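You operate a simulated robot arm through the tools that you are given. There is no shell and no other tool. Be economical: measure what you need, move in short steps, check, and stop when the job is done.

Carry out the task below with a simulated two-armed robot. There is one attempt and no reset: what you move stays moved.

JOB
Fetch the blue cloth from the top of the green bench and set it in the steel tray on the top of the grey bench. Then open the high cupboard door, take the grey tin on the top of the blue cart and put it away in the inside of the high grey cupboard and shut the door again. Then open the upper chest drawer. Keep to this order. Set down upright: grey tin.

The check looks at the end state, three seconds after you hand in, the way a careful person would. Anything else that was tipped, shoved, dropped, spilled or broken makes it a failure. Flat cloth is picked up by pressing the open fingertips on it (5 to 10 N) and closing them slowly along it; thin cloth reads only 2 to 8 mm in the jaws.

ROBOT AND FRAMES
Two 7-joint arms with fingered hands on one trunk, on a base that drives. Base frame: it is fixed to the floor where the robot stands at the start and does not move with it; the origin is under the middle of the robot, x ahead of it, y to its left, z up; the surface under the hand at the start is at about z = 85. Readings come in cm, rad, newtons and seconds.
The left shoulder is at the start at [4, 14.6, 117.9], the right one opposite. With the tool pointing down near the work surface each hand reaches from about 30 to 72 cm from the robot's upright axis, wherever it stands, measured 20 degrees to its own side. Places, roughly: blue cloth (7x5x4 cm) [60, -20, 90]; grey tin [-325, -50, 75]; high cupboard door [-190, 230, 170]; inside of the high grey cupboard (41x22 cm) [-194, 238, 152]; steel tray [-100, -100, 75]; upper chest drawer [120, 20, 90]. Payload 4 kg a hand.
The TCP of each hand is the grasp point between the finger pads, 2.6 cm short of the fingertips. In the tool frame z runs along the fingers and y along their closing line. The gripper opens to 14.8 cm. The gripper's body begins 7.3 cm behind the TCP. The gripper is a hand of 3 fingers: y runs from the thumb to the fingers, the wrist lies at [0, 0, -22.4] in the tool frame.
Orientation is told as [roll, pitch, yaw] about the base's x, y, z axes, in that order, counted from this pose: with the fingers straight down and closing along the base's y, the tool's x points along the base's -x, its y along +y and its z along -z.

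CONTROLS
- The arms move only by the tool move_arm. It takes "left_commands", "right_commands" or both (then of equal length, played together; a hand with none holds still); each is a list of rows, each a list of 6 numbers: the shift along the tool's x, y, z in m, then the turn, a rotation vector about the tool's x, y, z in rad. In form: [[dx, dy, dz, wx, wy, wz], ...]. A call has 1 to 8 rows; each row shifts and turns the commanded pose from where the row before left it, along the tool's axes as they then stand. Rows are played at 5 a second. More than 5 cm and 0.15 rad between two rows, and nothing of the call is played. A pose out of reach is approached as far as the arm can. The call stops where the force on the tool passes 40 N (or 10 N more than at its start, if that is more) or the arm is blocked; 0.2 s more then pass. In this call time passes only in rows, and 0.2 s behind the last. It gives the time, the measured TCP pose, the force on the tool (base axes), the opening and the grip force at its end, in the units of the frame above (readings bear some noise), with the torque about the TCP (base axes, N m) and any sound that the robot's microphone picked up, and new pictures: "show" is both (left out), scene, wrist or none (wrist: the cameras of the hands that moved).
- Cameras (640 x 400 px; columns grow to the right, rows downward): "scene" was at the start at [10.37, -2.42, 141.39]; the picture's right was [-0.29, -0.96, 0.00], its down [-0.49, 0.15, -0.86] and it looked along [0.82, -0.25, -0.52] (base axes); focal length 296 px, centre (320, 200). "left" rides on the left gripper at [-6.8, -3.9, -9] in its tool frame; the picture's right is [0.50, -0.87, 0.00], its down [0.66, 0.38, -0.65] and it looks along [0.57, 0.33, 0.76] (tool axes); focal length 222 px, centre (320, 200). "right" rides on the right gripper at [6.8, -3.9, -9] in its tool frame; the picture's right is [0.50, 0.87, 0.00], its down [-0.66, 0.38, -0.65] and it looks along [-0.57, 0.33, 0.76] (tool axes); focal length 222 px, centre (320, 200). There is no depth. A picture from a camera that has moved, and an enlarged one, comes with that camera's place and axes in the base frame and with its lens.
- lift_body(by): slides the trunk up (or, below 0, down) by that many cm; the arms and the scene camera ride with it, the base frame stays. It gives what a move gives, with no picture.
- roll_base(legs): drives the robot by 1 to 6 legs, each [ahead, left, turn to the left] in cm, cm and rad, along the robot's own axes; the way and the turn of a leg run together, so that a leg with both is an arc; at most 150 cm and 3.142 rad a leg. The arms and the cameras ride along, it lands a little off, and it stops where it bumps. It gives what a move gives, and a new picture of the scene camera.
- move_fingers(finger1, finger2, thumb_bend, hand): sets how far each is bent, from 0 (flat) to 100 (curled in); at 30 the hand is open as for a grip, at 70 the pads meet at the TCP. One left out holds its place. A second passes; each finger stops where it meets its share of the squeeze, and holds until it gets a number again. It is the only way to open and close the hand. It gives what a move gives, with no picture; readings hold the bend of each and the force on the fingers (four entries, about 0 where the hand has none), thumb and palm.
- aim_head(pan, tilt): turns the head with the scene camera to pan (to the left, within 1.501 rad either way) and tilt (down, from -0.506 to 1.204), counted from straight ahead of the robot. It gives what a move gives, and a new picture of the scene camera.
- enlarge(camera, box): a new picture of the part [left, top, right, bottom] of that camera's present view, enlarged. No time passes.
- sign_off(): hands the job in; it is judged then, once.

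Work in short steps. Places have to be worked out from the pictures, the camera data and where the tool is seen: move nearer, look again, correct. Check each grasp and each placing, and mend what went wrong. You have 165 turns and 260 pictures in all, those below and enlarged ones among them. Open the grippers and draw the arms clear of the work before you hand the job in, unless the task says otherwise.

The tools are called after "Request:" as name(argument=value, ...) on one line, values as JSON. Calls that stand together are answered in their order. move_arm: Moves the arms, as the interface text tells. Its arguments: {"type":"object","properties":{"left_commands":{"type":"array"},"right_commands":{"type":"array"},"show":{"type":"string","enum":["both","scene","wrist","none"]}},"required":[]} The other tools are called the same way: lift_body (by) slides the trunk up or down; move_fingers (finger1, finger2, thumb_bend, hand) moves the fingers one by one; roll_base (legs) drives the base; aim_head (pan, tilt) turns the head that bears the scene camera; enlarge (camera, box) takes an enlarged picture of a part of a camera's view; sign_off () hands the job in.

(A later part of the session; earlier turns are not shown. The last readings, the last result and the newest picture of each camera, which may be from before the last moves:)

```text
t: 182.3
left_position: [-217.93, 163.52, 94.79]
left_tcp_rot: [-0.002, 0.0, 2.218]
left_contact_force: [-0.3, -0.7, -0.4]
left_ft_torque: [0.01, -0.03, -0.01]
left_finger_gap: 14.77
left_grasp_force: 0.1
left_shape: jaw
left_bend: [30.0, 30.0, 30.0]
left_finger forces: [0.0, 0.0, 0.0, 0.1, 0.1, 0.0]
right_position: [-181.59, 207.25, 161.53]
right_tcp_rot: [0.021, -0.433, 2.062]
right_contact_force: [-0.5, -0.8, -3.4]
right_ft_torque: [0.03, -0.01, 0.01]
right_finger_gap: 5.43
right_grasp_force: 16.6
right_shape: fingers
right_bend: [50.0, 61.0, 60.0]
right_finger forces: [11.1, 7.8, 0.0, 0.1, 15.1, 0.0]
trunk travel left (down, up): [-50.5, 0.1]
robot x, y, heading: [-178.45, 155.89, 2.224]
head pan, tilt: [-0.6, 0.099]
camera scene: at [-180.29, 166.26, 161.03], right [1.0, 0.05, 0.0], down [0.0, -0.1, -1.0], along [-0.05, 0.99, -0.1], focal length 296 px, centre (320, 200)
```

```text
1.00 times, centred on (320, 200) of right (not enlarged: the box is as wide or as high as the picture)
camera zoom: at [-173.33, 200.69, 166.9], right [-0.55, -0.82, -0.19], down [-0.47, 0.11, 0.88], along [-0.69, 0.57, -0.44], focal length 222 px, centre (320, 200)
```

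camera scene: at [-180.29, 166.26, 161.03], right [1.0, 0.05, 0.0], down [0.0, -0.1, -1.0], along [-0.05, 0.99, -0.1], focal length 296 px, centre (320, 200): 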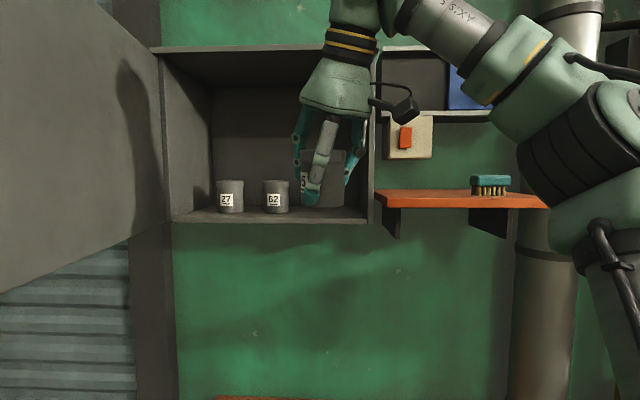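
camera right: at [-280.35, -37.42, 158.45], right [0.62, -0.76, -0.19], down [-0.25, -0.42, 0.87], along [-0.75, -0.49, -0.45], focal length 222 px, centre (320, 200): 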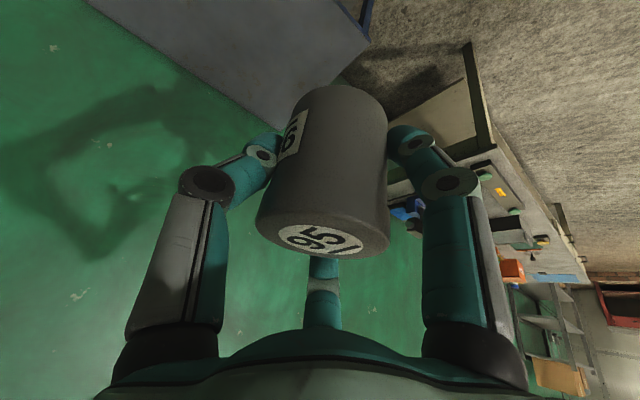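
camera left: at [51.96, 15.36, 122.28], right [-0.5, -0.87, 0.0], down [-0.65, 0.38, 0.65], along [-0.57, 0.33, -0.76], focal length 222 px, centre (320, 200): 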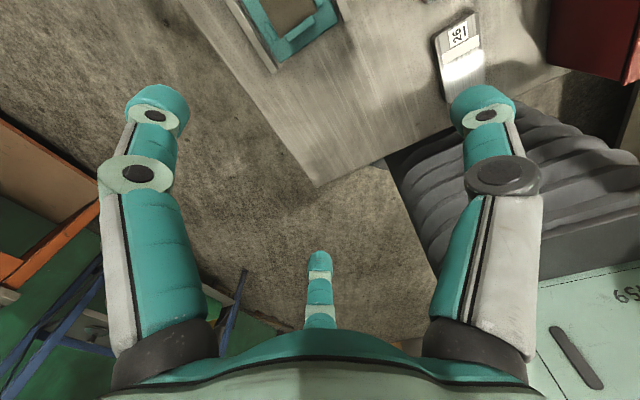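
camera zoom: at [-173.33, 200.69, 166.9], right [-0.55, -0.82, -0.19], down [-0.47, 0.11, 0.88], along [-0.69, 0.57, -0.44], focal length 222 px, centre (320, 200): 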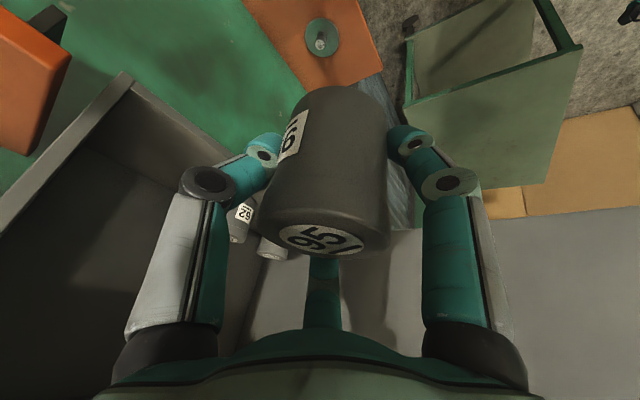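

Tin is 3–4 cm above the cupboard floor level and aligned with the free spot. I move the base 21 cm straight toward +y.

Request:
roll_base(legs=[[9, -6.6, 0], [7.6, -5.6, 0]])

Request:
enlarge(camera="right", box=[0, 0, 640, 400])

```text
t: 184.3
left_position: [-218.69, 184.89, 94.72]
left_tcp_rot: [0.0, 0.002, 2.215]
left_contact_force: [-0.4, -0.3, 0.6]
left_ft_torque: [-0.05, -0.03, 0.02]
left_finger_gap: 14.77
left_grasp_force: 0.0
left_shape: jaw
left_bend: [30.0, 30.0, 30.0]
left_finger forces: [0.0, 0.1, 0.0, 0.1, 0.0, 0.1]
right_position: [-182.77, 228.01, 161.5]
right_tcp_rot: [0.006, -0.439, 2.083]
right_contact_force: [-0.4, 1.3, -3.6]
right_ft_torque: [-0.04, -0.01, 0.0]
right_finger_gap: 5.4
right_grasp_force: 18.5
right_shape: fingers
right_bend: [50.0, 61.0, 60.0]
right_finger forces: [11.8, 7.9, 0.0, 0.0, 15.7, 0.1]
trunk travel left (down, up): [-50.5, 0.1]
robot x, y, heading: [-179.32, 176.16, 2.22]
head pan, tilt: [-0.6, 0.099]
stopped in leg 2: the robot was blocked; the commanded pose is now the measured one
camera scene: at [-181.11, 187.53, 160.97], right [1.0, 0.04, 0.0], down [0.0, -0.1, -0.99], along [-0.04, 0.99, -0.1], focal length 296 px, centre (320, 200)
```

scene: 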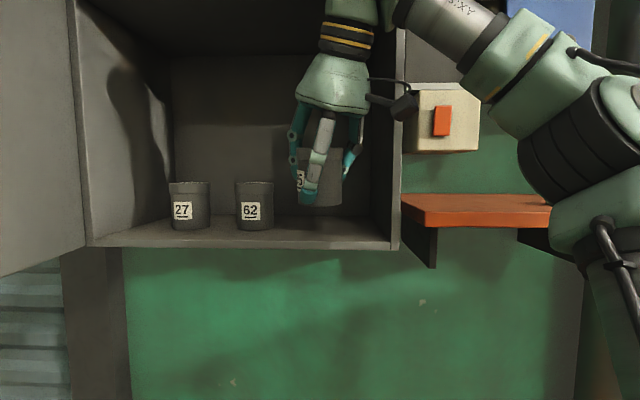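

```text
1.00 times, centred on (320, 200) of right (not enlarged: the box is as wide or as high as the picture)
camera zoom: at [-174.41, 221.3, 166.92], right [-0.53, -0.82, -0.21], down [-0.48, 0.09, 0.87], along [-0.7, 0.56, -0.44], focal length 222 px, centre (320, 200)
```

zoom: 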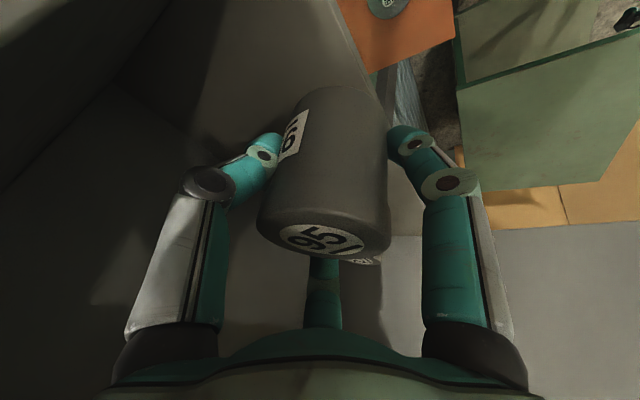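

The tin is inside above the floor; the base was blocked right at the end (commanded pose reset, forces low). I lower the tin vertically in small steps.

Request:
move_arm(right_commands=[[0.0042, 0, 0.0091, 0, 0, 0], [0.0042, 0, 0.0091, 0, 0, 0], [0.0021, 0, 0.0045, 0, 0, 0], [0.0021, 0, 0.0045, 0, 0, 0], [0, 0, 0, 0, 0, 0]], show="both")

```text
t: 185.5
left_position: [-218.66, 184.45, 94.72]
left_tcp_rot: [-0.002, -0.001, 2.215]
left_contact_force: [0.1, 0.4, -0.5]
left_ft_torque: [-0.01, 0.05, 0.01]
left_finger_gap: 14.81
left_grasp_force: 0.2
left_shape: jaw
left_bend: [30.0, 30.0, 30.0]
left_finger forces: [0.1, 0.0, 0.0, 0.0, 0.1, 0.0]
right_position: [-182.79, 227.66, 158.77]
right_tcp_rot: [0.007, -0.442, 2.083]
right_contact_force: [0.9, -0.4, -2.8]
right_ft_torque: [0.02, 0.0, -0.02]
right_finger_gap: 5.4
right_grasp_force: 17.6
right_shape: fingers
right_bend: [50.0, 61.0, 60.0]
right_finger forces: [11.8, 7.8, 0.0, 0.0, 15.5, 0.0]
trunk travel left (down, up): [-50.5, 0.1]
robot x, y, heading: [-179.49, 176.1, 2.218]
head pan, tilt: [-0.6, 0.099]
camera scene: at [-181.11, 187.07, 161.0], right [1.0, 0.04, 0.0], down [0.0, -0.1, -0.99], along [-0.04, 0.99, -0.1], focal length 296 px, centre (320, 200)
camera right: at [-174.48, 220.89, 164.13], right [-0.53, -0.82, -0.21], down [-0.48, 0.09, 0.87], along [-0.7, 0.57, -0.44], focal length 222 px, centre (320, 200)
```

scene: 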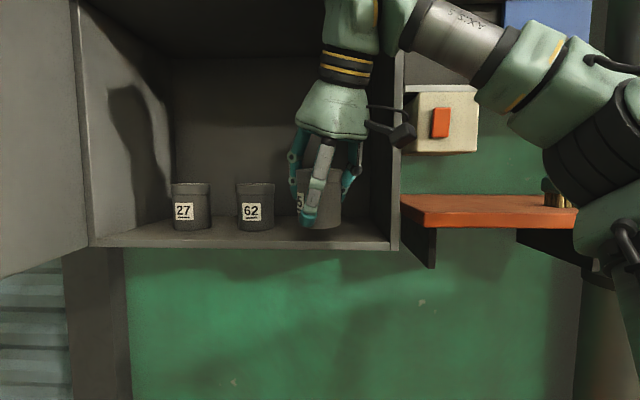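
right: 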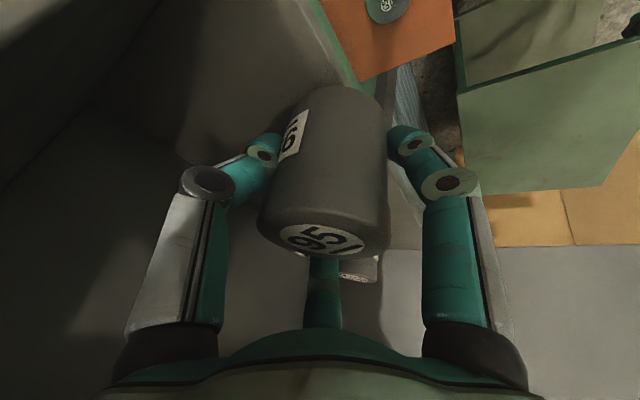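

The tin's centre is only ~1–2 cm behind the cupboard's front edge. I try moving the hand 2 cm further in (+y) gently at this height.

Request:
move_arm(right_commands=[[-0.008, -0.005, 0.0038, 0, 0, 0], [-0.008, -0.005, 0.0038, 0, 0, 0], [0, 0, 0, 0, 0, 0]], show="none")

Request:
aim_head(pan=-0.6, tilt=-0.35)

```text
t: 186.3
left_position: [-218.6, 184.49, 94.85]
left_tcp_rot: [-0.001, 0.0, 2.214]
left_contact_force: [-0.7, 0.6, -0.3]
left_ft_torque: [0.0, -0.06, 0.02]
left_finger_gap: 14.79
left_grasp_force: 0.1
left_shape: jaw
left_bend: [30.0, 30.0, 30.0]
left_finger forces: [0.0, 0.1, 0.0, 0.0, 0.1, 0.0]
right_position: [-182.64, 229.64, 158.75]
right_tcp_rot: [0.005, -0.442, 2.082]
right_contact_force: [1.0, -0.6, -3.2]
right_ft_torque: [-0.02, 0.0, 0.01]
right_finger_gap: 5.43
right_grasp_force: 17.1
right_shape: fingers
right_bend: [50.0, 61.0, 60.0]
right_finger forces: [11.7, 7.8, 0.1, 0.0, 15.4, 0.0]
trunk travel left (down, up): [-50.5, 0.1]
robot x, y, heading: [-178.96, 175.8, 2.219]
head pan, tilt: [-0.6, 0.099]
```

```text
t: 187.2
left_position: [-218.65, 184.49, 94.69]
left_tcp_rot: [-0.001, 0.0, 2.215]
left_contact_force: [-0.6, 0.2, -0.1]
left_ft_torque: [-0.03, 0.0, 0.01]
left_finger_gap: 14.8
left_grasp_force: 0.1
left_shape: jaw
left_bend: [30.0, 30.0, 30.0]
left_finger forces: [0.1, 0.0, 0.0, 0.0, 0.1, 0.1]
right_position: [-182.78, 229.53, 158.73]
right_tcp_rot: [0.005, -0.441, 2.085]
right_contact_force: [0.1, -0.9, -3.3]
right_ft_torque: [-0.02, 0.04, -0.02]
right_finger_gap: 5.42
right_grasp_force: 17.4
right_shape: fingers
right_bend: [50.0, 61.0, 60.0]
right_finger forces: [11.8, 7.8, 0.0, 0.0, 15.6, 0.1]
trunk travel left (down, up): [-50.5, 0.1]
robot x, y, heading: [-179.38, 175.88, 2.217]
head pan, tilt: [-0.6, -0.351]
camera scene: at [-181.03, 185.46, 164.84], right [1.0, 0.04, 0.0], down [-0.02, 0.34, -0.94], along [-0.04, 0.94, 0.34], focal length 296 px, centre (320, 200)
```

scene: 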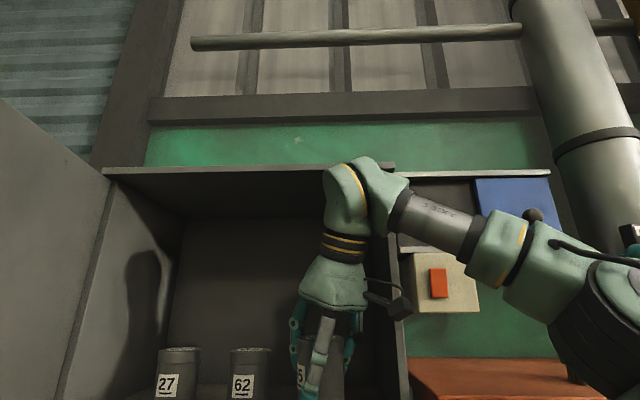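

No contact; tin centre now at y=229.6. I go 0.8 cm further, then lower until it touches the floor.

Request:
move_arm(right_commands=[[-0.0063, -0.004, 0.003, 0, 0, 0], [0.0021, 0, 0.0045, 0, 0, 0], [0.0021, 0, 0.0045, 0, 0, 0], [0, 0, 0, 0, 0, 0]], show="none")

Request:
aim_head(pan=-0.6, tilt=0.1)

Request:
enlarge(camera="scene", box=[200, 120, 440, 270])

```text
t: 188.2
left_position: [-218.62, 184.47, 94.87]
left_tcp_rot: [-0.002, 0.002, 2.214]
left_contact_force: [0.5, 0.9, 0.3]
left_ft_torque: [-0.02, 0.0, 0.0]
left_finger_gap: 14.79
left_grasp_force: 0.2
left_shape: jaw
left_bend: [30.0, 30.0, 30.0]
left_finger forces: [0.0, 0.0, 0.1, 0.1, 0.0, 0.1]
right_position: [-182.58, 230.3, 157.74]
right_tcp_rot: [0.003, -0.442, 2.082]
right_contact_force: [-0.1, 0.0, -2.8]
right_ft_torque: [0.03, -0.04, 0.01]
right_finger_gap: 5.41
right_grasp_force: 17.6
right_shape: fingers
right_bend: [50.0, 61.0, 60.0]
right_finger forces: [11.9, 7.7, 0.0, 0.0, 15.5, 0.0]
trunk travel left (down, up): [-50.5, 0.1]
robot x, y, heading: [-179.03, 175.6, 2.217]
head pan, tilt: [-0.6, -0.351]
```

```text
t: 189.1
left_position: [-218.53, 184.56, 94.83]
left_tcp_rot: [-0.003, 0.0, 2.213]
left_contact_force: [0.1, 0.6, -0.1]
left_ft_torque: [0.0, 0.02, 0.0]
left_finger_gap: 14.81
left_grasp_force: 0.1
left_shape: jaw
left_bend: [30.0, 30.0, 30.0]
left_finger forces: [0.0, 0.0, 0.0, 0.1, 0.0, 0.0]
right_position: [-182.71, 230.27, 157.69]
right_tcp_rot: [0.004, -0.442, 2.084]
right_contact_force: [0.9, 0.4, -2.9]
right_ft_torque: [0.0, -0.01, 0.0]
right_finger_gap: 5.42
right_grasp_force: 17.4
right_shape: fingers
right_bend: [50.0, 61.0, 60.0]
right_finger forces: [11.8, 7.7, 0.0, 0.1, 15.4, 0.0]
trunk travel left (down, up): [-50.5, 0.1]
robot x, y, heading: [-179.32, 175.87, 2.22]
head pan, tilt: [-0.6, 0.099]
camera scene: at [-181.1, 187.07, 161.01], right [1.0, 0.04, 0.0], down [0.0, -0.1, -1.0], along [-0.04, 0.99, -0.1], focal length 296 px, centre (320, 200)
```

scene: 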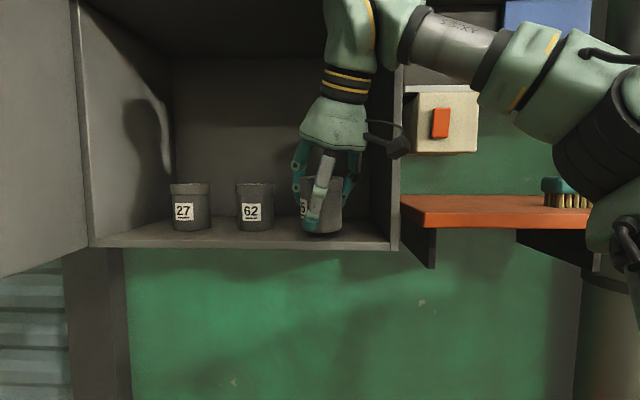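

```text
2.67 times, centred on (320, 195) of scene
camera zoom: at [-181.1, 187.07, 161.01], right [1.0, 0.04, 0.0], down [0.0, -0.1, -1.0], along [-0.04, 0.99, -0.1], focal length 789 px, centre (320, 213)
```

zoom: 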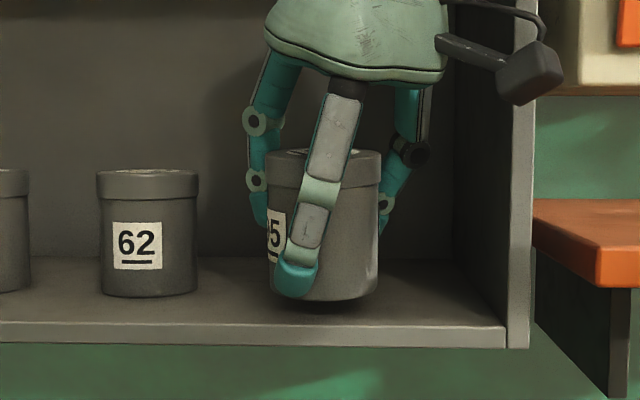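

Tin is upright, with a thin shadow gap below it. I lower in 3–4 mm steps.

Request:
move_arm(right_commands=[[0.0017, 0, 0.0036, 0, 0, 0], [0.0017, 0, 0.0036, 0, 0, 0], [0, 0, 0, 0, 0, 0]], show="none")

Request:
enlarge(camera="scene", box=[200, 120, 440, 270])

```text
t: 189.9
left_position: [-218.71, 184.53, 94.71]
left_tcp_rot: [-0.001, 0.0, 2.217]
left_contact_force: [0.6, 0.7, 0.2]
left_ft_torque: [0.05, 0.0, -0.02]
left_finger_gap: 14.79
left_grasp_force: 0.0
left_shape: jaw
left_bend: [30.0, 30.0, 30.0]
left_finger forces: [0.0, 0.0, 0.0, 0.0, 0.1, 0.1]
right_position: [-182.44, 230.28, 156.96]
right_tcp_rot: [0.002, -0.442, 2.082]
right_contact_force: [0.2, -0.2, -4.4]
right_ft_torque: [-0.01, 0.02, -0.02]
right_finger_gap: 5.4
right_grasp_force: 17.8
right_shape: fingers
right_bend: [50.0, 61.0, 60.0]
right_finger forces: [12.0, 7.8, 0.0, 0.0, 15.4, 0.1]
trunk travel left (down, up): [-50.5, 0.1]
robot x, y, heading: [-179.1, 175.72, 2.214]
head pan, tilt: [-0.6, 0.099]
```

```text
2.67 times, centred on (320, 195) of scene
camera zoom: at [-181.1, 187.08, 161.0], right [1.0, 0.04, 0.0], down [0.0, -0.1, -0.99], along [-0.04, 0.99, -0.1], focal length 789 px, centre (320, 213)
```

zoom: 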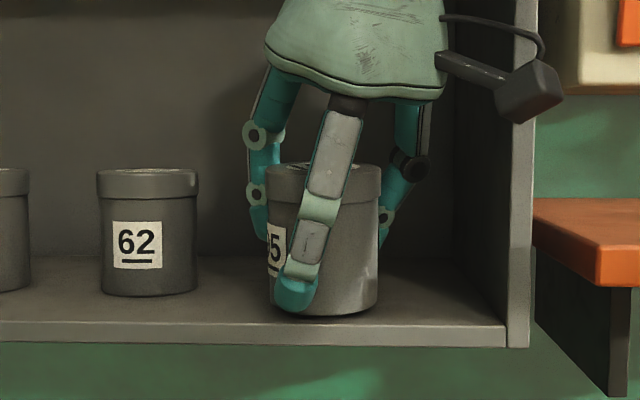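

Almost touching. I lower another 3 mm.

Request:
move_arm(right_commands=[[0.0009, 0, 0.0018, 0, 0, 0], [0.0009, 0, 0.0018, 0, 0, 0], [0, 0, 0, 0, 0, 0]], show="none")

Request:
enlarge(camera="scene", box=[200, 120, 440, 270])

```text
t: 190.7
left_position: [-218.65, 184.52, 94.81]
left_tcp_rot: [-0.001, 0.001, 2.215]
left_contact_force: [-0.3, -0.5, 0.7]
left_ft_torque: [0.0, 0.0, -0.01]
left_finger_gap: 14.79
left_grasp_force: 0.1
left_shape: jaw
left_bend: [30.0, 30.0, 30.0]
left_finger forces: [0.0, 0.0, 0.0, 0.0, 0.0, 0.0]
right_position: [-182.56, 230.25, 156.48]
right_tcp_rot: [0.006, -0.444, 2.083]
right_contact_force: [-0.8, -0.3, -0.7]
right_ft_torque: [-0.06, -0.03, 0.04]
right_finger_gap: 5.42
right_grasp_force: 18.2
right_shape: fingers
right_bend: [50.0, 61.0, 60.0]
right_finger forces: [12.1, 8.2, 0.0, 0.0, 16.2, 0.0]
trunk travel left (down, up): [-50.5, 0.1]
robot x, y, heading: [-179.09, 176.23, 2.217]
head pan, tilt: [-0.6, 0.099]
```

```text
2.67 times, centred on (320, 195) of scene
camera zoom: at [-181.1, 187.07, 161.0], right [1.0, 0.04, 0.0], down [0.0, -0.1, -0.99], along [-0.04, 0.99, -0.1], focal length 789 px, centre (320, 213)
```

zoom: 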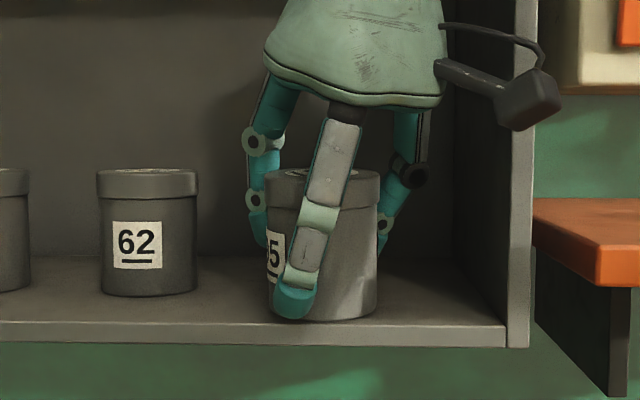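

Weight is now on the floor (-3 → -0.7 N). I open the digits in small steps.

Request:
move_fingers(hand="right", finger1=48, finger2=54, thumb_bend=54)

Request:
move_fingers(hand="right", finger1=43, finger2=44, thumb_bend=45)

Request:
enlarge(camera="scene", box=[200, 120, 440, 270])

```text
t: 191.7
left_position: [-218.59, 184.48, 94.84]
left_tcp_rot: [-0.002, 0.0, 2.214]
left_contact_force: [0.1, -0.5, -0.1]
left_ft_torque: [-0.01, 0.02, -0.01]
left_finger_gap: 14.76
left_grasp_force: 0.0
left_shape: jaw
left_bend: [30.0, 30.0, 30.0]
left_finger forces: [0.0, 0.1, 0.1, 0.0, 0.1, 0.0]
right_position: [-182.73, 230.18, 156.63]
right_tcp_rot: [0.003, -0.442, 2.086]
right_contact_force: [0.9, 0.1, 0.2]
right_ft_torque: [0.0, 0.0, 0.0]
right_finger_gap: 5.98
right_grasp_force: 0.3
right_shape: fingers
right_bend: [48.0, 54.0, 54.0]
right_finger forces: [0.2, 0.0, 0.0, 0.0, 0.0, 0.0]
trunk travel left (down, up): [-50.5, 0.1]
robot x, y, heading: [-179.53, 176.02, 2.219]
head pan, tilt: [-0.6, 0.099]
```

```text
t: 192.7
left_position: [-218.67, 184.42, 94.69]
left_tcp_rot: [-0.002, -0.001, 2.214]
left_contact_force: [0.2, 0.4, 0.6]
left_ft_torque: [-0.01, -0.03, 0.01]
left_finger_gap: 14.78
left_grasp_force: 0.1
left_shape: jaw
left_bend: [30.0, 30.0, 30.0]
left_finger forces: [0.0, 0.0, 0.0, 0.1, 0.1, 0.0]
right_position: [-182.71, 230.28, 156.46]
right_tcp_rot: [0.004, -0.442, 2.083]
right_contact_force: [0.0, 0.4, 0.1]
right_ft_torque: [0.01, 0.03, -0.01]
right_finger_gap: 8.15
right_grasp_force: 0.0
right_shape: fingers
right_bend: [43.0, 44.0, 45.0]
right_finger forces: [0.0, 0.0, 0.0, 0.1, 0.1, 0.1]
trunk travel left (down, up): [-50.5, 0.1]
robot x, y, heading: [-179.15, 175.71, 2.218]
head pan, tilt: [-0.6, 0.099]
```

```text
2.67 times, centred on (320, 195) of scene
camera zoom: at [-181.09, 187.04, 161.0], right [1.0, 0.04, 0.0], down [0.0, -0.1, -0.99], along [-0.04, 0.99, -0.1], focal length 789 px, centre (320, 213)
```

zoom: 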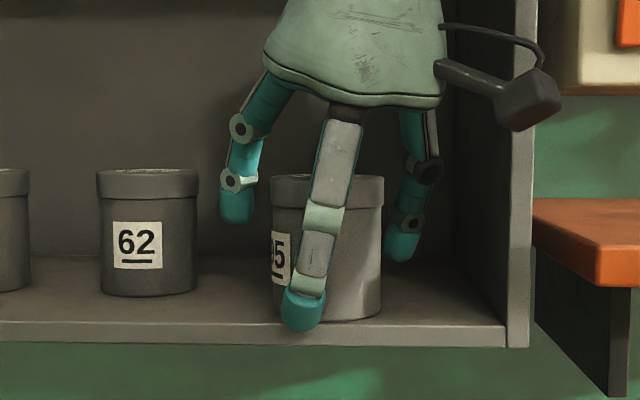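

The tin stands free. I open the thumb a bit more and withdraw horizontally (-y) so the wrist stays clear of the cupboard's top edge.

Request:
move_fingers(hand="right", finger1=40, finger2=43, thumb_bend=39)

Request:
move_arm(right_commands=[[-0.0017, 0, -0.0036, 0, 0, 0], [0.0158, 0.0098, -0.0075, 0, 0, 0], [0.0158, 0.0098, -0.0075, 0, 0, 0], [0.0158, 0.0098, -0.0075, 0, 0, 0], [0.0158, 0.0098, -0.0075, 0, 0, 0], [0, 0, 0, 0, 0, 0]], show="scene")

Request:
enlarge(camera="scene", box=[200, 120, 440, 270])

```text
t: 193.7
left_position: [-218.63, 184.51, 94.8]
left_tcp_rot: [-0.003, 0.001, 2.216]
left_contact_force: [0.6, 1.1, 0.5]
left_ft_torque: [-0.02, -0.02, -0.01]
left_finger_gap: 14.79
left_grasp_force: 0.0
left_shape: jaw
left_bend: [30.0, 30.0, 30.0]
left_finger forces: [0.1, 0.0, 0.0, 0.0, 0.0, 0.1]
right_position: [-182.61, 230.24, 156.5]
right_tcp_rot: [0.002, -0.441, 2.084]
right_contact_force: [-0.6, -0.4, -0.5]
right_ft_torque: [-0.03, 0.01, -0.02]
right_finger_gap: 9.6
right_grasp_force: 0.0
right_shape: fingers
right_bend: [40.0, 43.0, 39.0]
right_finger forces: [0.0, 0.0, 0.0, 0.0, 0.0, 0.0]
trunk travel left (down, up): [-50.5, 0.1]
robot x, y, heading: [-179.47, 175.9, 2.217]
head pan, tilt: [-0.6, 0.099]
```

```text
t: 195.1
left_position: [-218.6, 184.53, 94.75]
left_tcp_rot: [-0.002, 0.002, 2.215]
left_contact_force: [-0.2, -0.1, -0.2]
left_ft_torque: [0.0, -0.01, -0.02]
left_finger_gap: 14.81
left_grasp_force: 0.1
left_shape: jaw
left_bend: [30.0, 30.0, 30.0]
left_finger forces: [0.0, 0.0, 0.1, 0.1, 0.1, 0.0]
right_position: [-182.52, 222.11, 156.84]
right_tcp_rot: [0.004, -0.444, 2.084]
right_contact_force: [-0.4, 0.3, 0.4]
right_ft_torque: [-0.02, 0.02, -0.01]
right_finger_gap: 9.64
right_grasp_force: 0.1
right_shape: fingers
right_bend: [40.0, 43.0, 39.0]
right_finger forces: [0.0, 0.0, 0.1, 0.0, 0.0, 0.0]
trunk travel left (down, up): [-50.5, 0.1]
robot x, y, heading: [-179.17, 176.03, 2.217]
head pan, tilt: [-0.6, 0.099]
camera scene: at [-181.09, 187.03, 161.0], right [1.0, 0.04, 0.0], down [0.0, -0.1, -0.99], along [-0.04, 0.99, -0.1], focal length 296 px, centre (320, 200)
```

scene: 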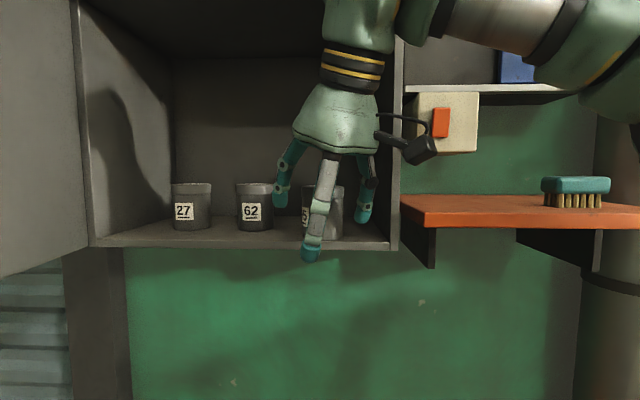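

```text
2.67 times, centred on (320, 195) of scene
camera zoom: at [-181.09, 187.03, 161.0], right [1.0, 0.04, 0.0], down [0.0, -0.1, -0.99], along [-0.04, 0.99, -0.1], focal length 789 px, centre (320, 213)
```

zoom: 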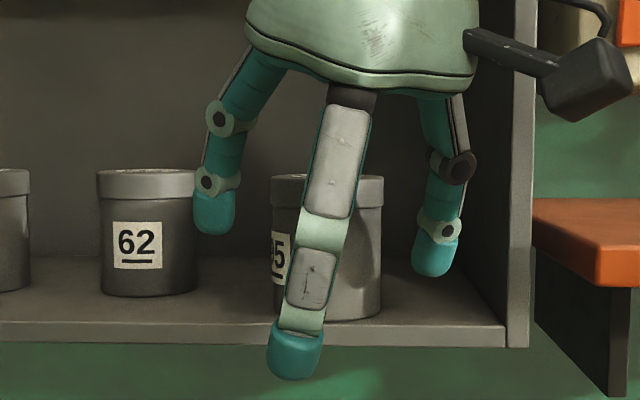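

The tin stands upright just inside the front edge. To be safe for the door, I'll nudge it ~2.5 cm deeper with closed fingertips: first back off and close.

Request:
move_arm(right_commands=[[0.0158, 0.0098, -0.0075, 0, 0, 0], [0.0158, 0.0098, -0.0075, 0, 0, 0], [0.0079, 0.0049, -0.0038, 0, 0, 0], [0, 0, 0, 0, 0, 0]], show="none")

Request:
move_fingers(hand="right", finger1=70, finger2=70, thumb_bend=70)

Request:
move_arm(right_commands=[[-0.0158, -0.0098, 0.0075, 0, 0, 0], [-0.0158, -0.0098, 0.0075, 0, 0, 0], [-0.0118, -0.0073, 0.0056, 0, 0, 0], [0, 0, 0, 0, 0, 0]], show="none")

Request:
enlarge(camera="scene", box=[200, 120, 440, 270])

```text
t: 196.1
left_position: [-218.54, 184.49, 94.79]
left_tcp_rot: [0.0, 0.001, 2.215]
left_contact_force: [0.0, -0.3, -0.2]
left_ft_torque: [-0.03, -0.01, 0.01]
left_finger_gap: 14.81
left_grasp_force: 0.1
left_shape: jaw
left_bend: [30.0, 30.0, 30.0]
left_finger forces: [0.0, 0.0, 0.0, 0.0, 0.0, 0.0]
right_position: [-182.66, 217.1, 157.1]
right_tcp_rot: [0.004, -0.441, 2.082]
right_contact_force: [-0.6, 0.4, 0.1]
right_ft_torque: [0.01, 0.02, 0.0]
right_finger_gap: 9.64
right_grasp_force: 0.1
right_shape: fingers
right_bend: [40.0, 43.0, 39.0]
right_finger forces: [0.0, 0.1, 0.0, 0.0, 0.0, 0.0]
trunk travel left (down, up): [-50.5, 0.1]
robot x, y, heading: [-179.28, 176.21, 2.217]
head pan, tilt: [-0.6, 0.099]
```

```text
t: 197.1
left_position: [-218.59, 184.37, 94.86]
left_tcp_rot: [-0.002, 0.001, 2.215]
left_contact_force: [-0.6, 0.1, 0.0]
left_ft_torque: [0.0, -0.02, 0.03]
left_finger_gap: 14.8
left_grasp_force: 0.2
left_shape: jaw
left_bend: [30.0, 30.0, 30.0]
left_finger forces: [0.0, 0.1, 0.0, 0.0, 0.0, 0.0]
right_position: [-182.55, 217.12, 156.87]
right_tcp_rot: [0.004, -0.443, 2.083]
right_contact_force: [0.7, -0.7, 0.5]
right_ft_torque: [-0.01, -0.04, -0.02]
right_finger_gap: 0.03
right_grasp_force: 0.1
right_shape: fingers
right_bend: [69.0, 70.0, 70.0]
right_finger forces: [0.0, 0.0, 0.0, 0.1, 0.0, 0.1]
trunk travel left (down, up): [-50.5, 0.1]
robot x, y, heading: [-179.43, 176.21, 2.214]
head pan, tilt: [-0.6, 0.099]
```

```text
t: 198.1
left_position: [-218.68, 184.46, 94.82]
left_tcp_rot: [0.0, 0.001, 2.214]
left_contact_force: [-0.9, 0.0, 0.2]
left_ft_torque: [-0.02, -0.01, 0.03]
left_finger_gap: 14.81
left_grasp_force: 0.0
left_shape: jaw
left_bend: [30.0, 30.0, 30.0]
left_finger forces: [0.1, 0.0, 0.0, 0.1, 0.0, 0.0]
right_position: [-182.61, 222.64, 156.8]
right_tcp_rot: [0.003, -0.444, 2.084]
right_contact_force: [-0.5, 0.6, -0.9]
right_ft_torque: [0.03, 0.0, -0.02]
right_finger_gap: 0.03
right_grasp_force: 0.1
right_shape: fingers
right_bend: [69.0, 70.0, 70.0]
right_finger forces: [0.1, 0.0, 0.0, 0.1, 0.0, 0.0]
trunk travel left (down, up): [-50.5, 0.1]
robot x, y, heading: [-179.12, 175.87, 2.217]
head pan, tilt: [-0.6, 0.099]
```

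```text
2.67 times, centred on (320, 195) of scene
camera zoom: at [-181.09, 187.01, 161.01], right [1.0, 0.04, 0.0], down [0.0, -0.1, -1.0], along [-0.04, 0.99, -0.1], focal length 789 px, centre (320, 213)
```

zoom: 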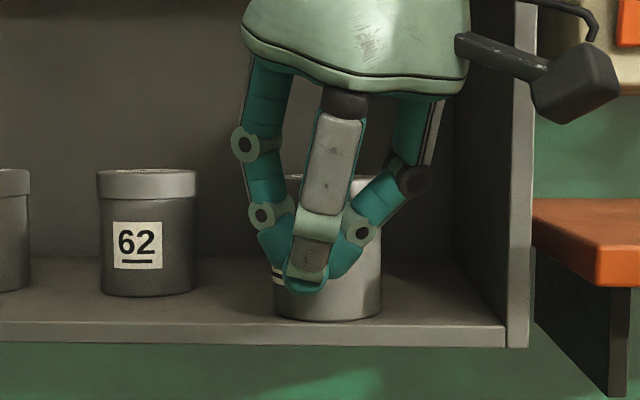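

Fist is ~1 cm left of the tin's centre and a knuckle may catch the lid. I shift 1 cm right and up 1.5 cm, then push forward slowly.

Request:
move_arm(right_commands=[[-0.002, -0.0087, -0.0157, 0, 0, 0], [-0.0079, -0.0049, 0.0038, 0, 0, 0], [-0.0079, -0.0049, 0.0038, 0, 0, 0], [0, 0, 0, 0, 0, 0]], show="none")

Request:
enlarge(camera="scene", box=[200, 120, 440, 270])

```text
t: 199.1
left_position: [-218.65, 184.37, 94.91]
left_tcp_rot: [-0.002, -0.001, 2.215]
left_contact_force: [-0.1, -0.6, 0.1]
left_ft_torque: [-0.02, -0.01, -0.02]
left_finger_gap: 14.78
left_grasp_force: 0.0
left_shape: jaw
left_bend: [30.0, 30.0, 30.0]
left_finger forces: [0.0, 0.0, 0.0, 0.0, 0.1, 0.0]
right_position: [-181.59, 224.84, 158.29]
right_tcp_rot: [0.003, -0.444, 2.084]
right_contact_force: [0.0, -0.5, -0.4]
right_ft_torque: [0.01, 0.01, -0.01]
right_finger_gap: 0.04
right_grasp_force: 0.1
right_shape: fingers
right_bend: [69.0, 70.0, 70.0]
right_finger forces: [0.0, 0.0, 0.0, 0.0, 0.0, 0.1]
trunk travel left (down, up): [-50.5, 0.1]
robot x, y, heading: [-179.34, 176.03, 2.219]
head pan, tilt: [-0.6, 0.099]
```

```text
2.67 times, centred on (320, 195) of scene
camera zoom: at [-181.07, 187.0, 161.01], right [1.0, 0.04, 0.0], down [0.0, -0.1, -1.0], along [-0.04, 0.99, -0.1], focal length 789 px, centre (320, 213)
```

zoom: 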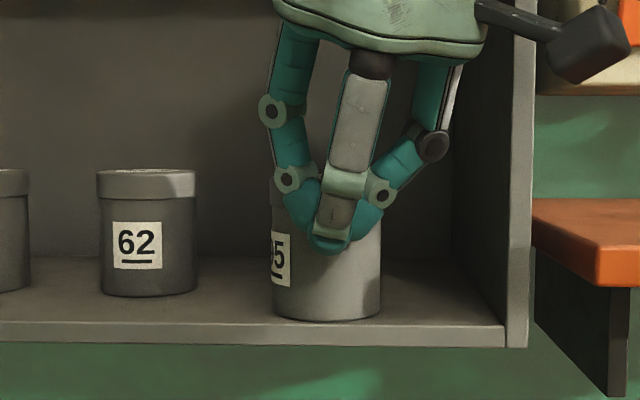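

Centred, no contact yet. I push forward 3.5 cm in small steps.

Request:
move_arm(right_commands=[[-0.0055, -0.0034, 0.0026, 0, 0, 0], [-0.0055, -0.0034, 0.0026, 0, 0, 0], [-0.0055, -0.0034, 0.0026, 0, 0, 0], [-0.0055, -0.0034, 0.0026, 0, 0, 0], [-0.0055, -0.0034, 0.0026, 0, 0, 0], [0, 0, 0, 0, 0, 0]], show="none")

Request:
enlarge(camera="scene", box=[200, 120, 440, 270])

```text
t: 200.5
left_position: [-218.52, 184.44, 94.79]
left_tcp_rot: [-0.002, 0.001, 2.214]
left_contact_force: [0.5, 0.5, -0.5]
left_ft_torque: [0.0, 0.0, -0.02]
left_finger_gap: 14.79
left_grasp_force: 0.0
left_shape: jaw
left_bend: [30.0, 30.0, 30.0]
left_finger forces: [0.0, 0.0, 0.1, 0.0, 0.0, 0.1]
right_position: [-181.77, 228.15, 158.54]
right_tcp_rot: [0.002, -0.442, 2.083]
right_contact_force: [-0.5, -0.4, -0.6]
right_ft_torque: [-0.01, -0.02, 0.03]
right_finger_gap: 0.01
right_grasp_force: 0.0
right_shape: fingers
right_bend: [69.0, 70.0, 70.0]
right_finger forces: [0.1, 0.0, 0.0, 0.0, 0.0, 0.1]
trunk travel left (down, up): [-50.5, 0.1]
robot x, y, heading: [-178.96, 176.14, 2.22]
head pan, tilt: [-0.6, 0.099]
```

```text
2.67 times, centred on (320, 195) of scene
camera zoom: at [-181.09, 187.01, 161.01], right [1.0, 0.04, 0.0], down [0.0, -0.1, -1.0], along [-0.04, 0.99, -0.1], focal length 789 px, centre (320, 213)
```

zoom: 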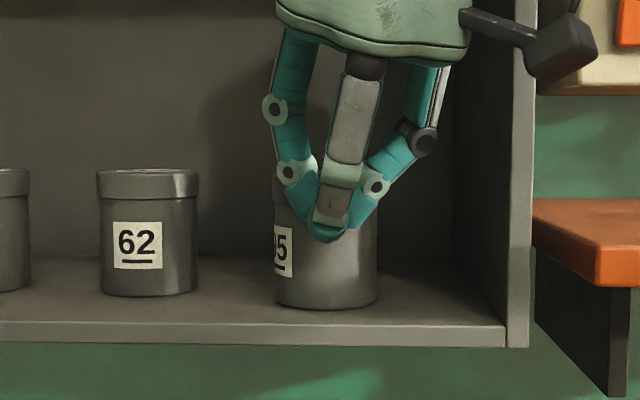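

The tin moved ~1.5 cm deeper and stays upright. I withdraw straight back with the base, then turn to face the wall.

Request:
roll_base(legs=[[-28.7, 21.7, 0], [0, 0, -0.646]])

Request:
aim_head(pan=0.2, tilt=0.1)

```text
t: 204.6
left_position: [-205.78, 171.08, 94.82]
left_tcp_rot: [-0.002, 0.0, 1.562]
left_contact_force: [0.4, -0.3, 0.2]
left_ft_torque: [-0.04, -0.01, -0.02]
left_finger_gap: 14.78
left_grasp_force: 0.1
left_shape: jaw
left_bend: [30.0, 30.0, 30.0]
left_finger forces: [0.1, 0.0, 0.0, 0.1, 0.0, 0.1]
right_position: [-150.14, 183.35, 158.65]
right_tcp_rot: [0.003, -0.44, 1.435]
right_contact_force: [0.4, 0.3, -0.3]
right_ft_torque: [0.01, 0.0, -0.02]
right_finger_gap: 0.01
right_grasp_force: 0.0
right_shape: fingers
right_bend: [69.0, 70.0, 70.0]
right_finger forces: [0.0, 0.0, 0.0, 0.1, 0.0, 0.0]
trunk travel left (down, up): [-50.5, 0.1]
robot x, y, heading: [-179.15, 140.59, 1.564]
head pan, tilt: [-0.6, 0.099]
camera scene: at [-174.55, 150.13, 161.0], right [0.82, -0.57, 0.0], down [-0.06, -0.08, -1.0], along [0.57, 0.82, -0.1], focal length 296 px, centre (320, 200)
```

scene: 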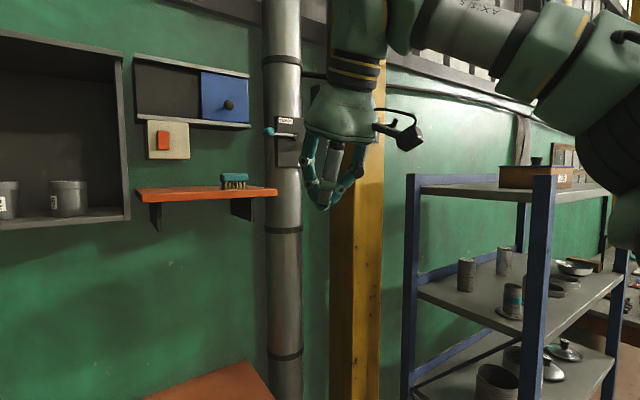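

```text
t: 205.7
left_position: [-205.85, 170.94, 94.74]
left_tcp_rot: [-0.001, -0.001, 1.564]
left_contact_force: [0.8, 0.0, -1.0]
left_ft_torque: [0.0, 0.0, 0.01]
left_finger_gap: 14.81
left_grasp_force: 0.0
left_shape: jaw
left_bend: [30.0, 30.0, 30.0]
left_finger forces: [0.0, 0.0, 0.0, 0.0, 0.0, 0.1]
right_position: [-150.22, 183.38, 158.55]
right_tcp_rot: [0.004, -0.442, 1.432]
right_contact_force: [0.3, -0.6, 0.2]
right_ft_torque: [0.0, 0.02, 0.01]
right_finger_gap: 0.01
right_grasp_force: 0.0
right_shape: fingers
right_bend: [69.0, 70.0, 70.0]
right_finger forces: [0.1, 0.0, 0.0, 0.0, 0.1, 0.0]
trunk travel left (down, up): [-50.5, 0.1]
robot x, y, heading: [-179.52, 140.24, 1.564]
head pan, tilt: [0.201, 0.099]
camera scene: at [-181.53, 151.58, 161.0], right [0.98, 0.19, 0.0], down [0.02, -0.1, -0.99], along [-0.19, 0.98, -0.1], focal length 296 px, centre (320, 200)
```

scene: 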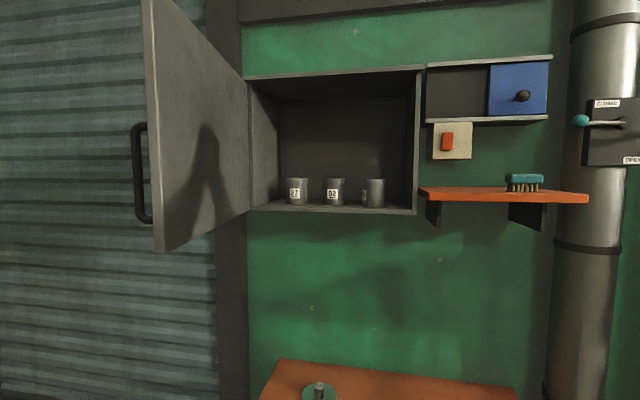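

Door hangs ~86° open, tin and cans stand fine. I'll close the door with the left hand from its outer side: shift the base left and raise the left hand there.

Request:
roll_base(legs=[[0, 27, 0]])

Request:
move_fingers(hand="left", finger1=66, finger2=66, thumb_bend=66)

Request:
move_arm(left_commands=[[0, 0, -0.045, 0, 0, 0], [0, 0, -0.045, 0, 0, 0], [0, 0, -0.045, 0, 0, 0], [0, 0, -0.045, 0, 0, 0], [0, 0, -0.045, 0, 0, 0], [0, 0, -0.045, 0, 0, 0], [0, 0, -0.045, 0, 0, 0], [0, 0, -0.045, 0, 0, 0]], show="none")

Request:
move_arm(left_commands=[[0, 0, -0.045, 0, 0, 0], [0, 0, -0.045, 0, 0, 0], [0, 0, -0.045, 0, 0, 0], [0, 0, -0.045, 0, 0, 0], [0, 0, -0.045, 0, 0, 0], [0, 0, -0.045, 0, 0, 0], [0, 0, -0.03, 0, 0, 0]], show="scene")

```text
t: 207.6
left_position: [-232.58, 170.95, 94.86]
left_tcp_rot: [0.001, 0.0, 1.566]
left_contact_force: [-0.2, -0.1, -0.7]
left_ft_torque: [0.01, 0.0, 0.03]
left_finger_gap: 14.81
left_grasp_force: 0.1
left_shape: jaw
left_bend: [30.0, 30.0, 30.0]
left_finger forces: [0.1, 0.0, 0.0, 0.0, 0.0, 0.0]
right_position: [-176.74, 183.57, 158.42]
right_tcp_rot: [0.007, -0.44, 1.435]
right_contact_force: [0.3, 0.9, -0.1]
right_ft_torque: [0.0, 0.03, 0.02]
right_finger_gap: 0.03
right_grasp_force: 0.0
right_shape: fingers
right_bend: [69.0, 70.0, 70.0]
right_finger forces: [0.1, 0.1, 0.0, 0.1, 0.0, 0.1]
trunk travel left (down, up): [-50.5, 0.1]
robot x, y, heading: [-206.6, 140.51, 1.566]
head pan, tilt: [0.201, 0.099]
camera scene: at [-208.17, 151.66, 161.01], right [0.98, 0.2, 0.0], down [0.02, -0.1, -1.0], along [-0.2, 0.98, -0.1], focal length 296 px, centre (320, 200)
```

scene: 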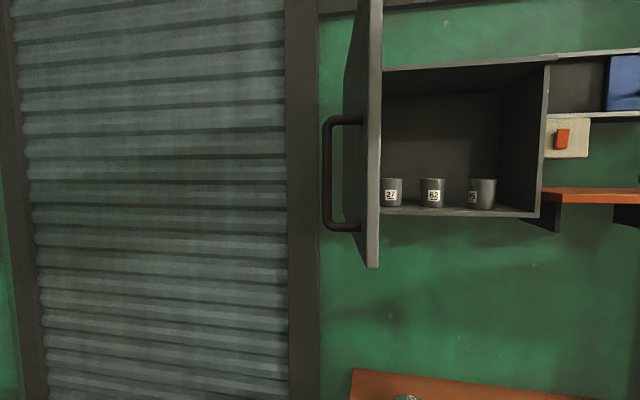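

```text
t: 208.6
left_position: [-232.89, 171.01, 94.69]
left_tcp_rot: [-0.001, 0.0, 1.567]
left_contact_force: [-0.1, 0.5, 0.3]
left_ft_torque: [0.0, 0.01, 0.0]
left_finger_gap: 1.13
left_grasp_force: 0.1
left_shape: fingers
left_bend: [66.0, 66.0, 66.0]
left_finger forces: [0.1, 0.0, 0.0, 0.1, 0.1, 0.0]
right_position: [-177.12, 183.5, 158.56]
right_tcp_rot: [0.004, -0.441, 1.436]
right_contact_force: [0.8, 0.7, 0.4]
right_ft_torque: [0.0, 0.0, -0.01]
right_finger_gap: 0.01
right_grasp_force: 0.0
right_shape: fingers
right_bend: [69.0, 70.0, 70.0]
right_finger forces: [0.0, 0.0, 0.1, 0.1, 0.1, 0.0]
trunk travel left (down, up): [-50.5, 0.1]
robot x, y, heading: [-206.2, 140.01, 1.568]
head pan, tilt: [0.201, 0.099]
```

```text
t: 210.4
left_position: [-232.81, 171.31, 130.72]
left_tcp_rot: [-0.001, 0.001, 1.566]
left_contact_force: [-0.2, -0.6, -0.4]
left_ft_torque: [0.0, 0.04, 0.02]
left_finger_gap: 1.15
left_grasp_force: 0.1
left_shape: fingers
left_bend: [66.0, 66.0, 66.0]
left_finger forces: [0.0, 0.0, 0.1, 0.0, 0.0, 0.0]
right_position: [-177.01, 183.4, 158.61]
right_tcp_rot: [0.005, -0.442, 1.435]
right_contact_force: [0.8, -0.7, 0.8]
right_ft_torque: [-0.02, 0.0, 0.02]
right_finger_gap: 0.04
right_grasp_force: 0.1
right_shape: fingers
right_bend: [69.0, 70.0, 70.0]
right_finger forces: [0.0, 0.0, 0.1, 0.0, 0.0, 0.1]
trunk travel left (down, up): [-50.5, 0.1]
robot x, y, heading: [-206.4, 140.59, 1.571]
head pan, tilt: [0.201, 0.099]
```

```text
t: 212.0
left_position: [-231.7, 172.43, 158.51]
left_tcp_rot: [-0.002, -0.002, 1.568]
left_contact_force: [-0.2, 0.2, 0.2]
left_ft_torque: [-0.02, -0.01, 0.02]
left_finger_gap: 1.11
left_grasp_force: 0.1
left_shape: fingers
left_bend: [66.0, 66.0, 66.0]
left_finger forces: [0.1, 0.1, 0.0, 0.0, 0.1, 0.0]
left hand out of reach, approached as far as the arm can: row 6, 7
right_position: [-177.08, 183.65, 158.4]
right_tcp_rot: [0.004, -0.441, 1.436]
right_contact_force: [-0.3, 0.4, -0.5]
right_ft_torque: [-0.03, 0.0, 0.02]
right_finger_gap: 0.02
right_grasp_force: 0.0
right_shape: fingers
right_bend: [69.0, 70.0, 70.0]
right_finger forces: [0.0, 0.1, 0.1, 0.0, 0.0, 0.0]
trunk travel left (down, up): [-50.5, 0.1]
robot x, y, heading: [-206.3, 140.52, 1.563]
head pan, tilt: [0.201, 0.099]
camera scene: at [-208.44, 151.81, 160.99], right [0.98, 0.2, 0.0], down [0.02, -0.1, -0.99], along [-0.2, 0.98, -0.1], focal length 296 px, centre (320, 200)
```

scene: 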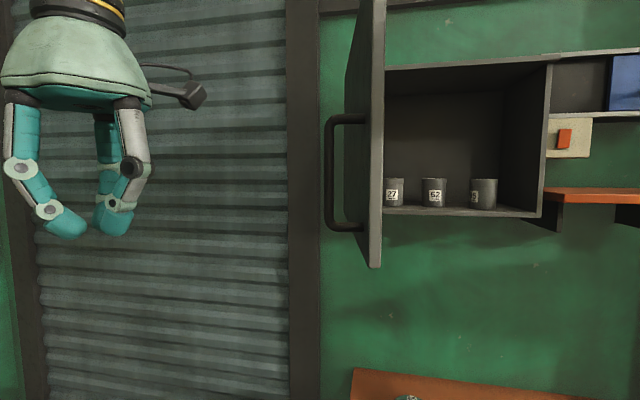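

Left hand is up at z 158, left of the door. I shift left, turn right 0.365, then go forward so that the hand lies beside the door's outer face.

Request:
roll_base(legs=[[0, 14, 0], [0, 0, -0.365], [11.6, 4.5, 0]])

Request:
aim_head(pan=0.4, tilt=0.1)

```text
t: 215.3
left_position: [-233.35, 190.29, 158.31]
left_tcp_rot: [-0.007, -0.002, 1.216]
left_contact_force: [-0.4, 0.7, 0.4]
left_ft_torque: [-0.03, -0.04, 0.01]
left_finger_gap: 1.1
left_grasp_force: 0.0
left_shape: fingers
left_bend: [66.0, 66.0, 66.0]
left_finger forces: [0.0, 0.1, 0.0, 0.1, 0.1, 0.0]
right_position: [-177.97, 181.94, 158.62]
right_tcp_rot: [0.002, -0.443, 1.086]
right_contact_force: [0.0, 0.0, -1.0]
right_ft_torque: [0.0, -0.01, -0.01]
right_finger_gap: 0.02
right_grasp_force: 0.1
right_shape: fingers
right_bend: [69.0, 70.0, 70.0]
right_finger forces: [0.1, 0.0, 0.0, 0.0, 0.0, 0.1]
trunk travel left (down, up): [-50.5, 0.1]
robot x, y, heading: [-220.06, 151.46, 1.213]
head pan, tilt: [0.201, 0.099]
stopped in leg 3: the robot was blocked; the commanded pose is now the measured one
camera scene: at [-218.51, 162.8, 161.01], right [0.99, -0.15, 0.0], down [-0.01, -0.1, -1.0], along [0.15, 0.98, -0.1], focal length 296 px, centre (320, 200)
```

scene: 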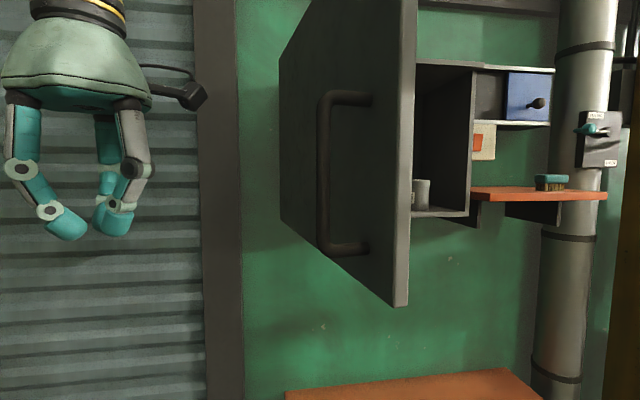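

```text
t: 216.1
left_position: [-233.05, 190.58, 158.4]
left_tcp_rot: [-0.005, 0.0, 1.217]
left_contact_force: [-0.6, -0.2, 0.4]
left_ft_torque: [-0.02, 0.01, -0.01]
left_finger_gap: 1.13
left_grasp_force: 0.0
left_shape: fingers
left_bend: [66.0, 66.0, 66.0]
left_finger forces: [0.0, 0.0, 0.0, 0.0, 0.0, 0.0]
right_position: [-177.62, 182.09, 158.64]
right_tcp_rot: [0.003, -0.44, 1.084]
right_contact_force: [-0.2, 1.0, -0.5]
right_ft_torque: [-0.03, 0.04, -0.04]
right_finger_gap: 0.03
right_grasp_force: 0.0
right_shape: fingers
right_bend: [69.0, 70.0, 70.0]
right_finger forces: [0.0, 0.0, 0.0, 0.1, 0.0, 0.1]
trunk travel left (down, up): [-50.5, 0.1]
robot x, y, heading: [-219.75, 151.23, 1.22]
head pan, tilt: [0.4, 0.099]
camera scene: at [-220.04, 163.12, 160.99], right [1.0, 0.04, 0.0], down [0.01, -0.1, -0.99], along [-0.04, 0.99, -0.1], focal length 296 px, centre (320, 200)
```

scene: 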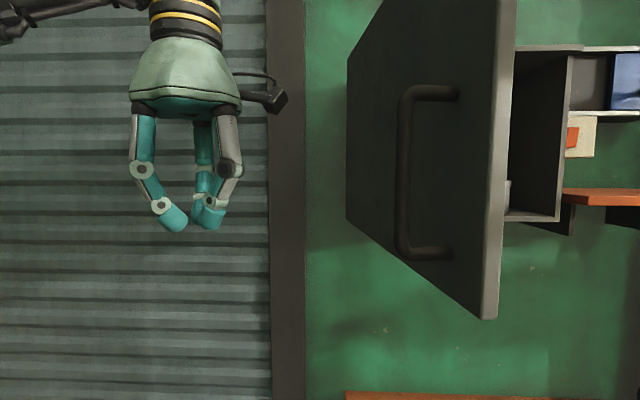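

The base was blocked slightly at the end (perhaps the trolley), so I go no further that way. I now move right (+x), pushing the door's outer face with the left hand.

Request:
roll_base(legs=[[3.4, -9.4, 0], [3.4, -9.4, 0]])

```text
t: 218.0
left_position: [-214.74, 190.36, 158.25]
left_tcp_rot: [-0.014, -0.007, 1.214]
left_contact_force: [-0.6, -0.9, 0.5]
left_ft_torque: [-0.01, -0.12, 0.01]
left_finger_gap: 1.13
left_grasp_force: 0.0
left_shape: fingers
left_bend: [66.0, 66.0, 66.0]
left_finger forces: [0.1, 0.0, 0.1, 0.0, 0.0, 0.0]
right_position: [-159.43, 182.09, 159.09]
right_tcp_rot: [-0.009, -0.449, 1.088]
right_contact_force: [-1.7, 0.4, -0.1]
right_ft_torque: [-0.03, -0.08, -0.01]
right_finger_gap: 0.03
right_grasp_force: 0.1
right_shape: fingers
right_bend: [69.0, 70.0, 70.0]
right_finger forces: [0.1, 0.1, 0.0, 0.0, 0.0, 0.1]
trunk travel left (down, up): [-50.5, 0.1]
robot x, y, heading: [-200.38, 152.02, 1.212]
head pan, tilt: [0.4, 0.099]
camera scene: at [-201.86, 162.94, 161.0], right [1.0, 0.05, 0.01], down [0.02, -0.1, -0.99], along [-0.04, 0.99, -0.1], focal length 296 px, centre (320, 200)
```

scene: 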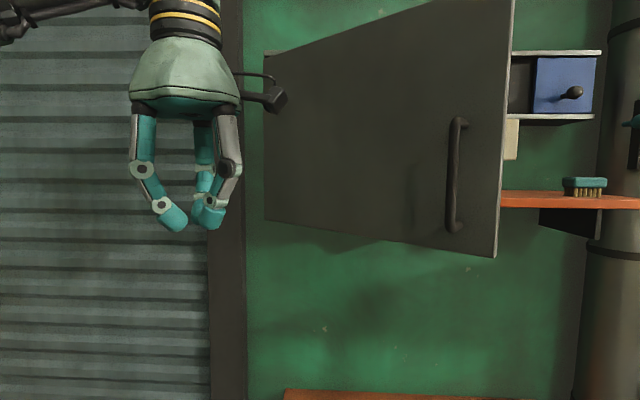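

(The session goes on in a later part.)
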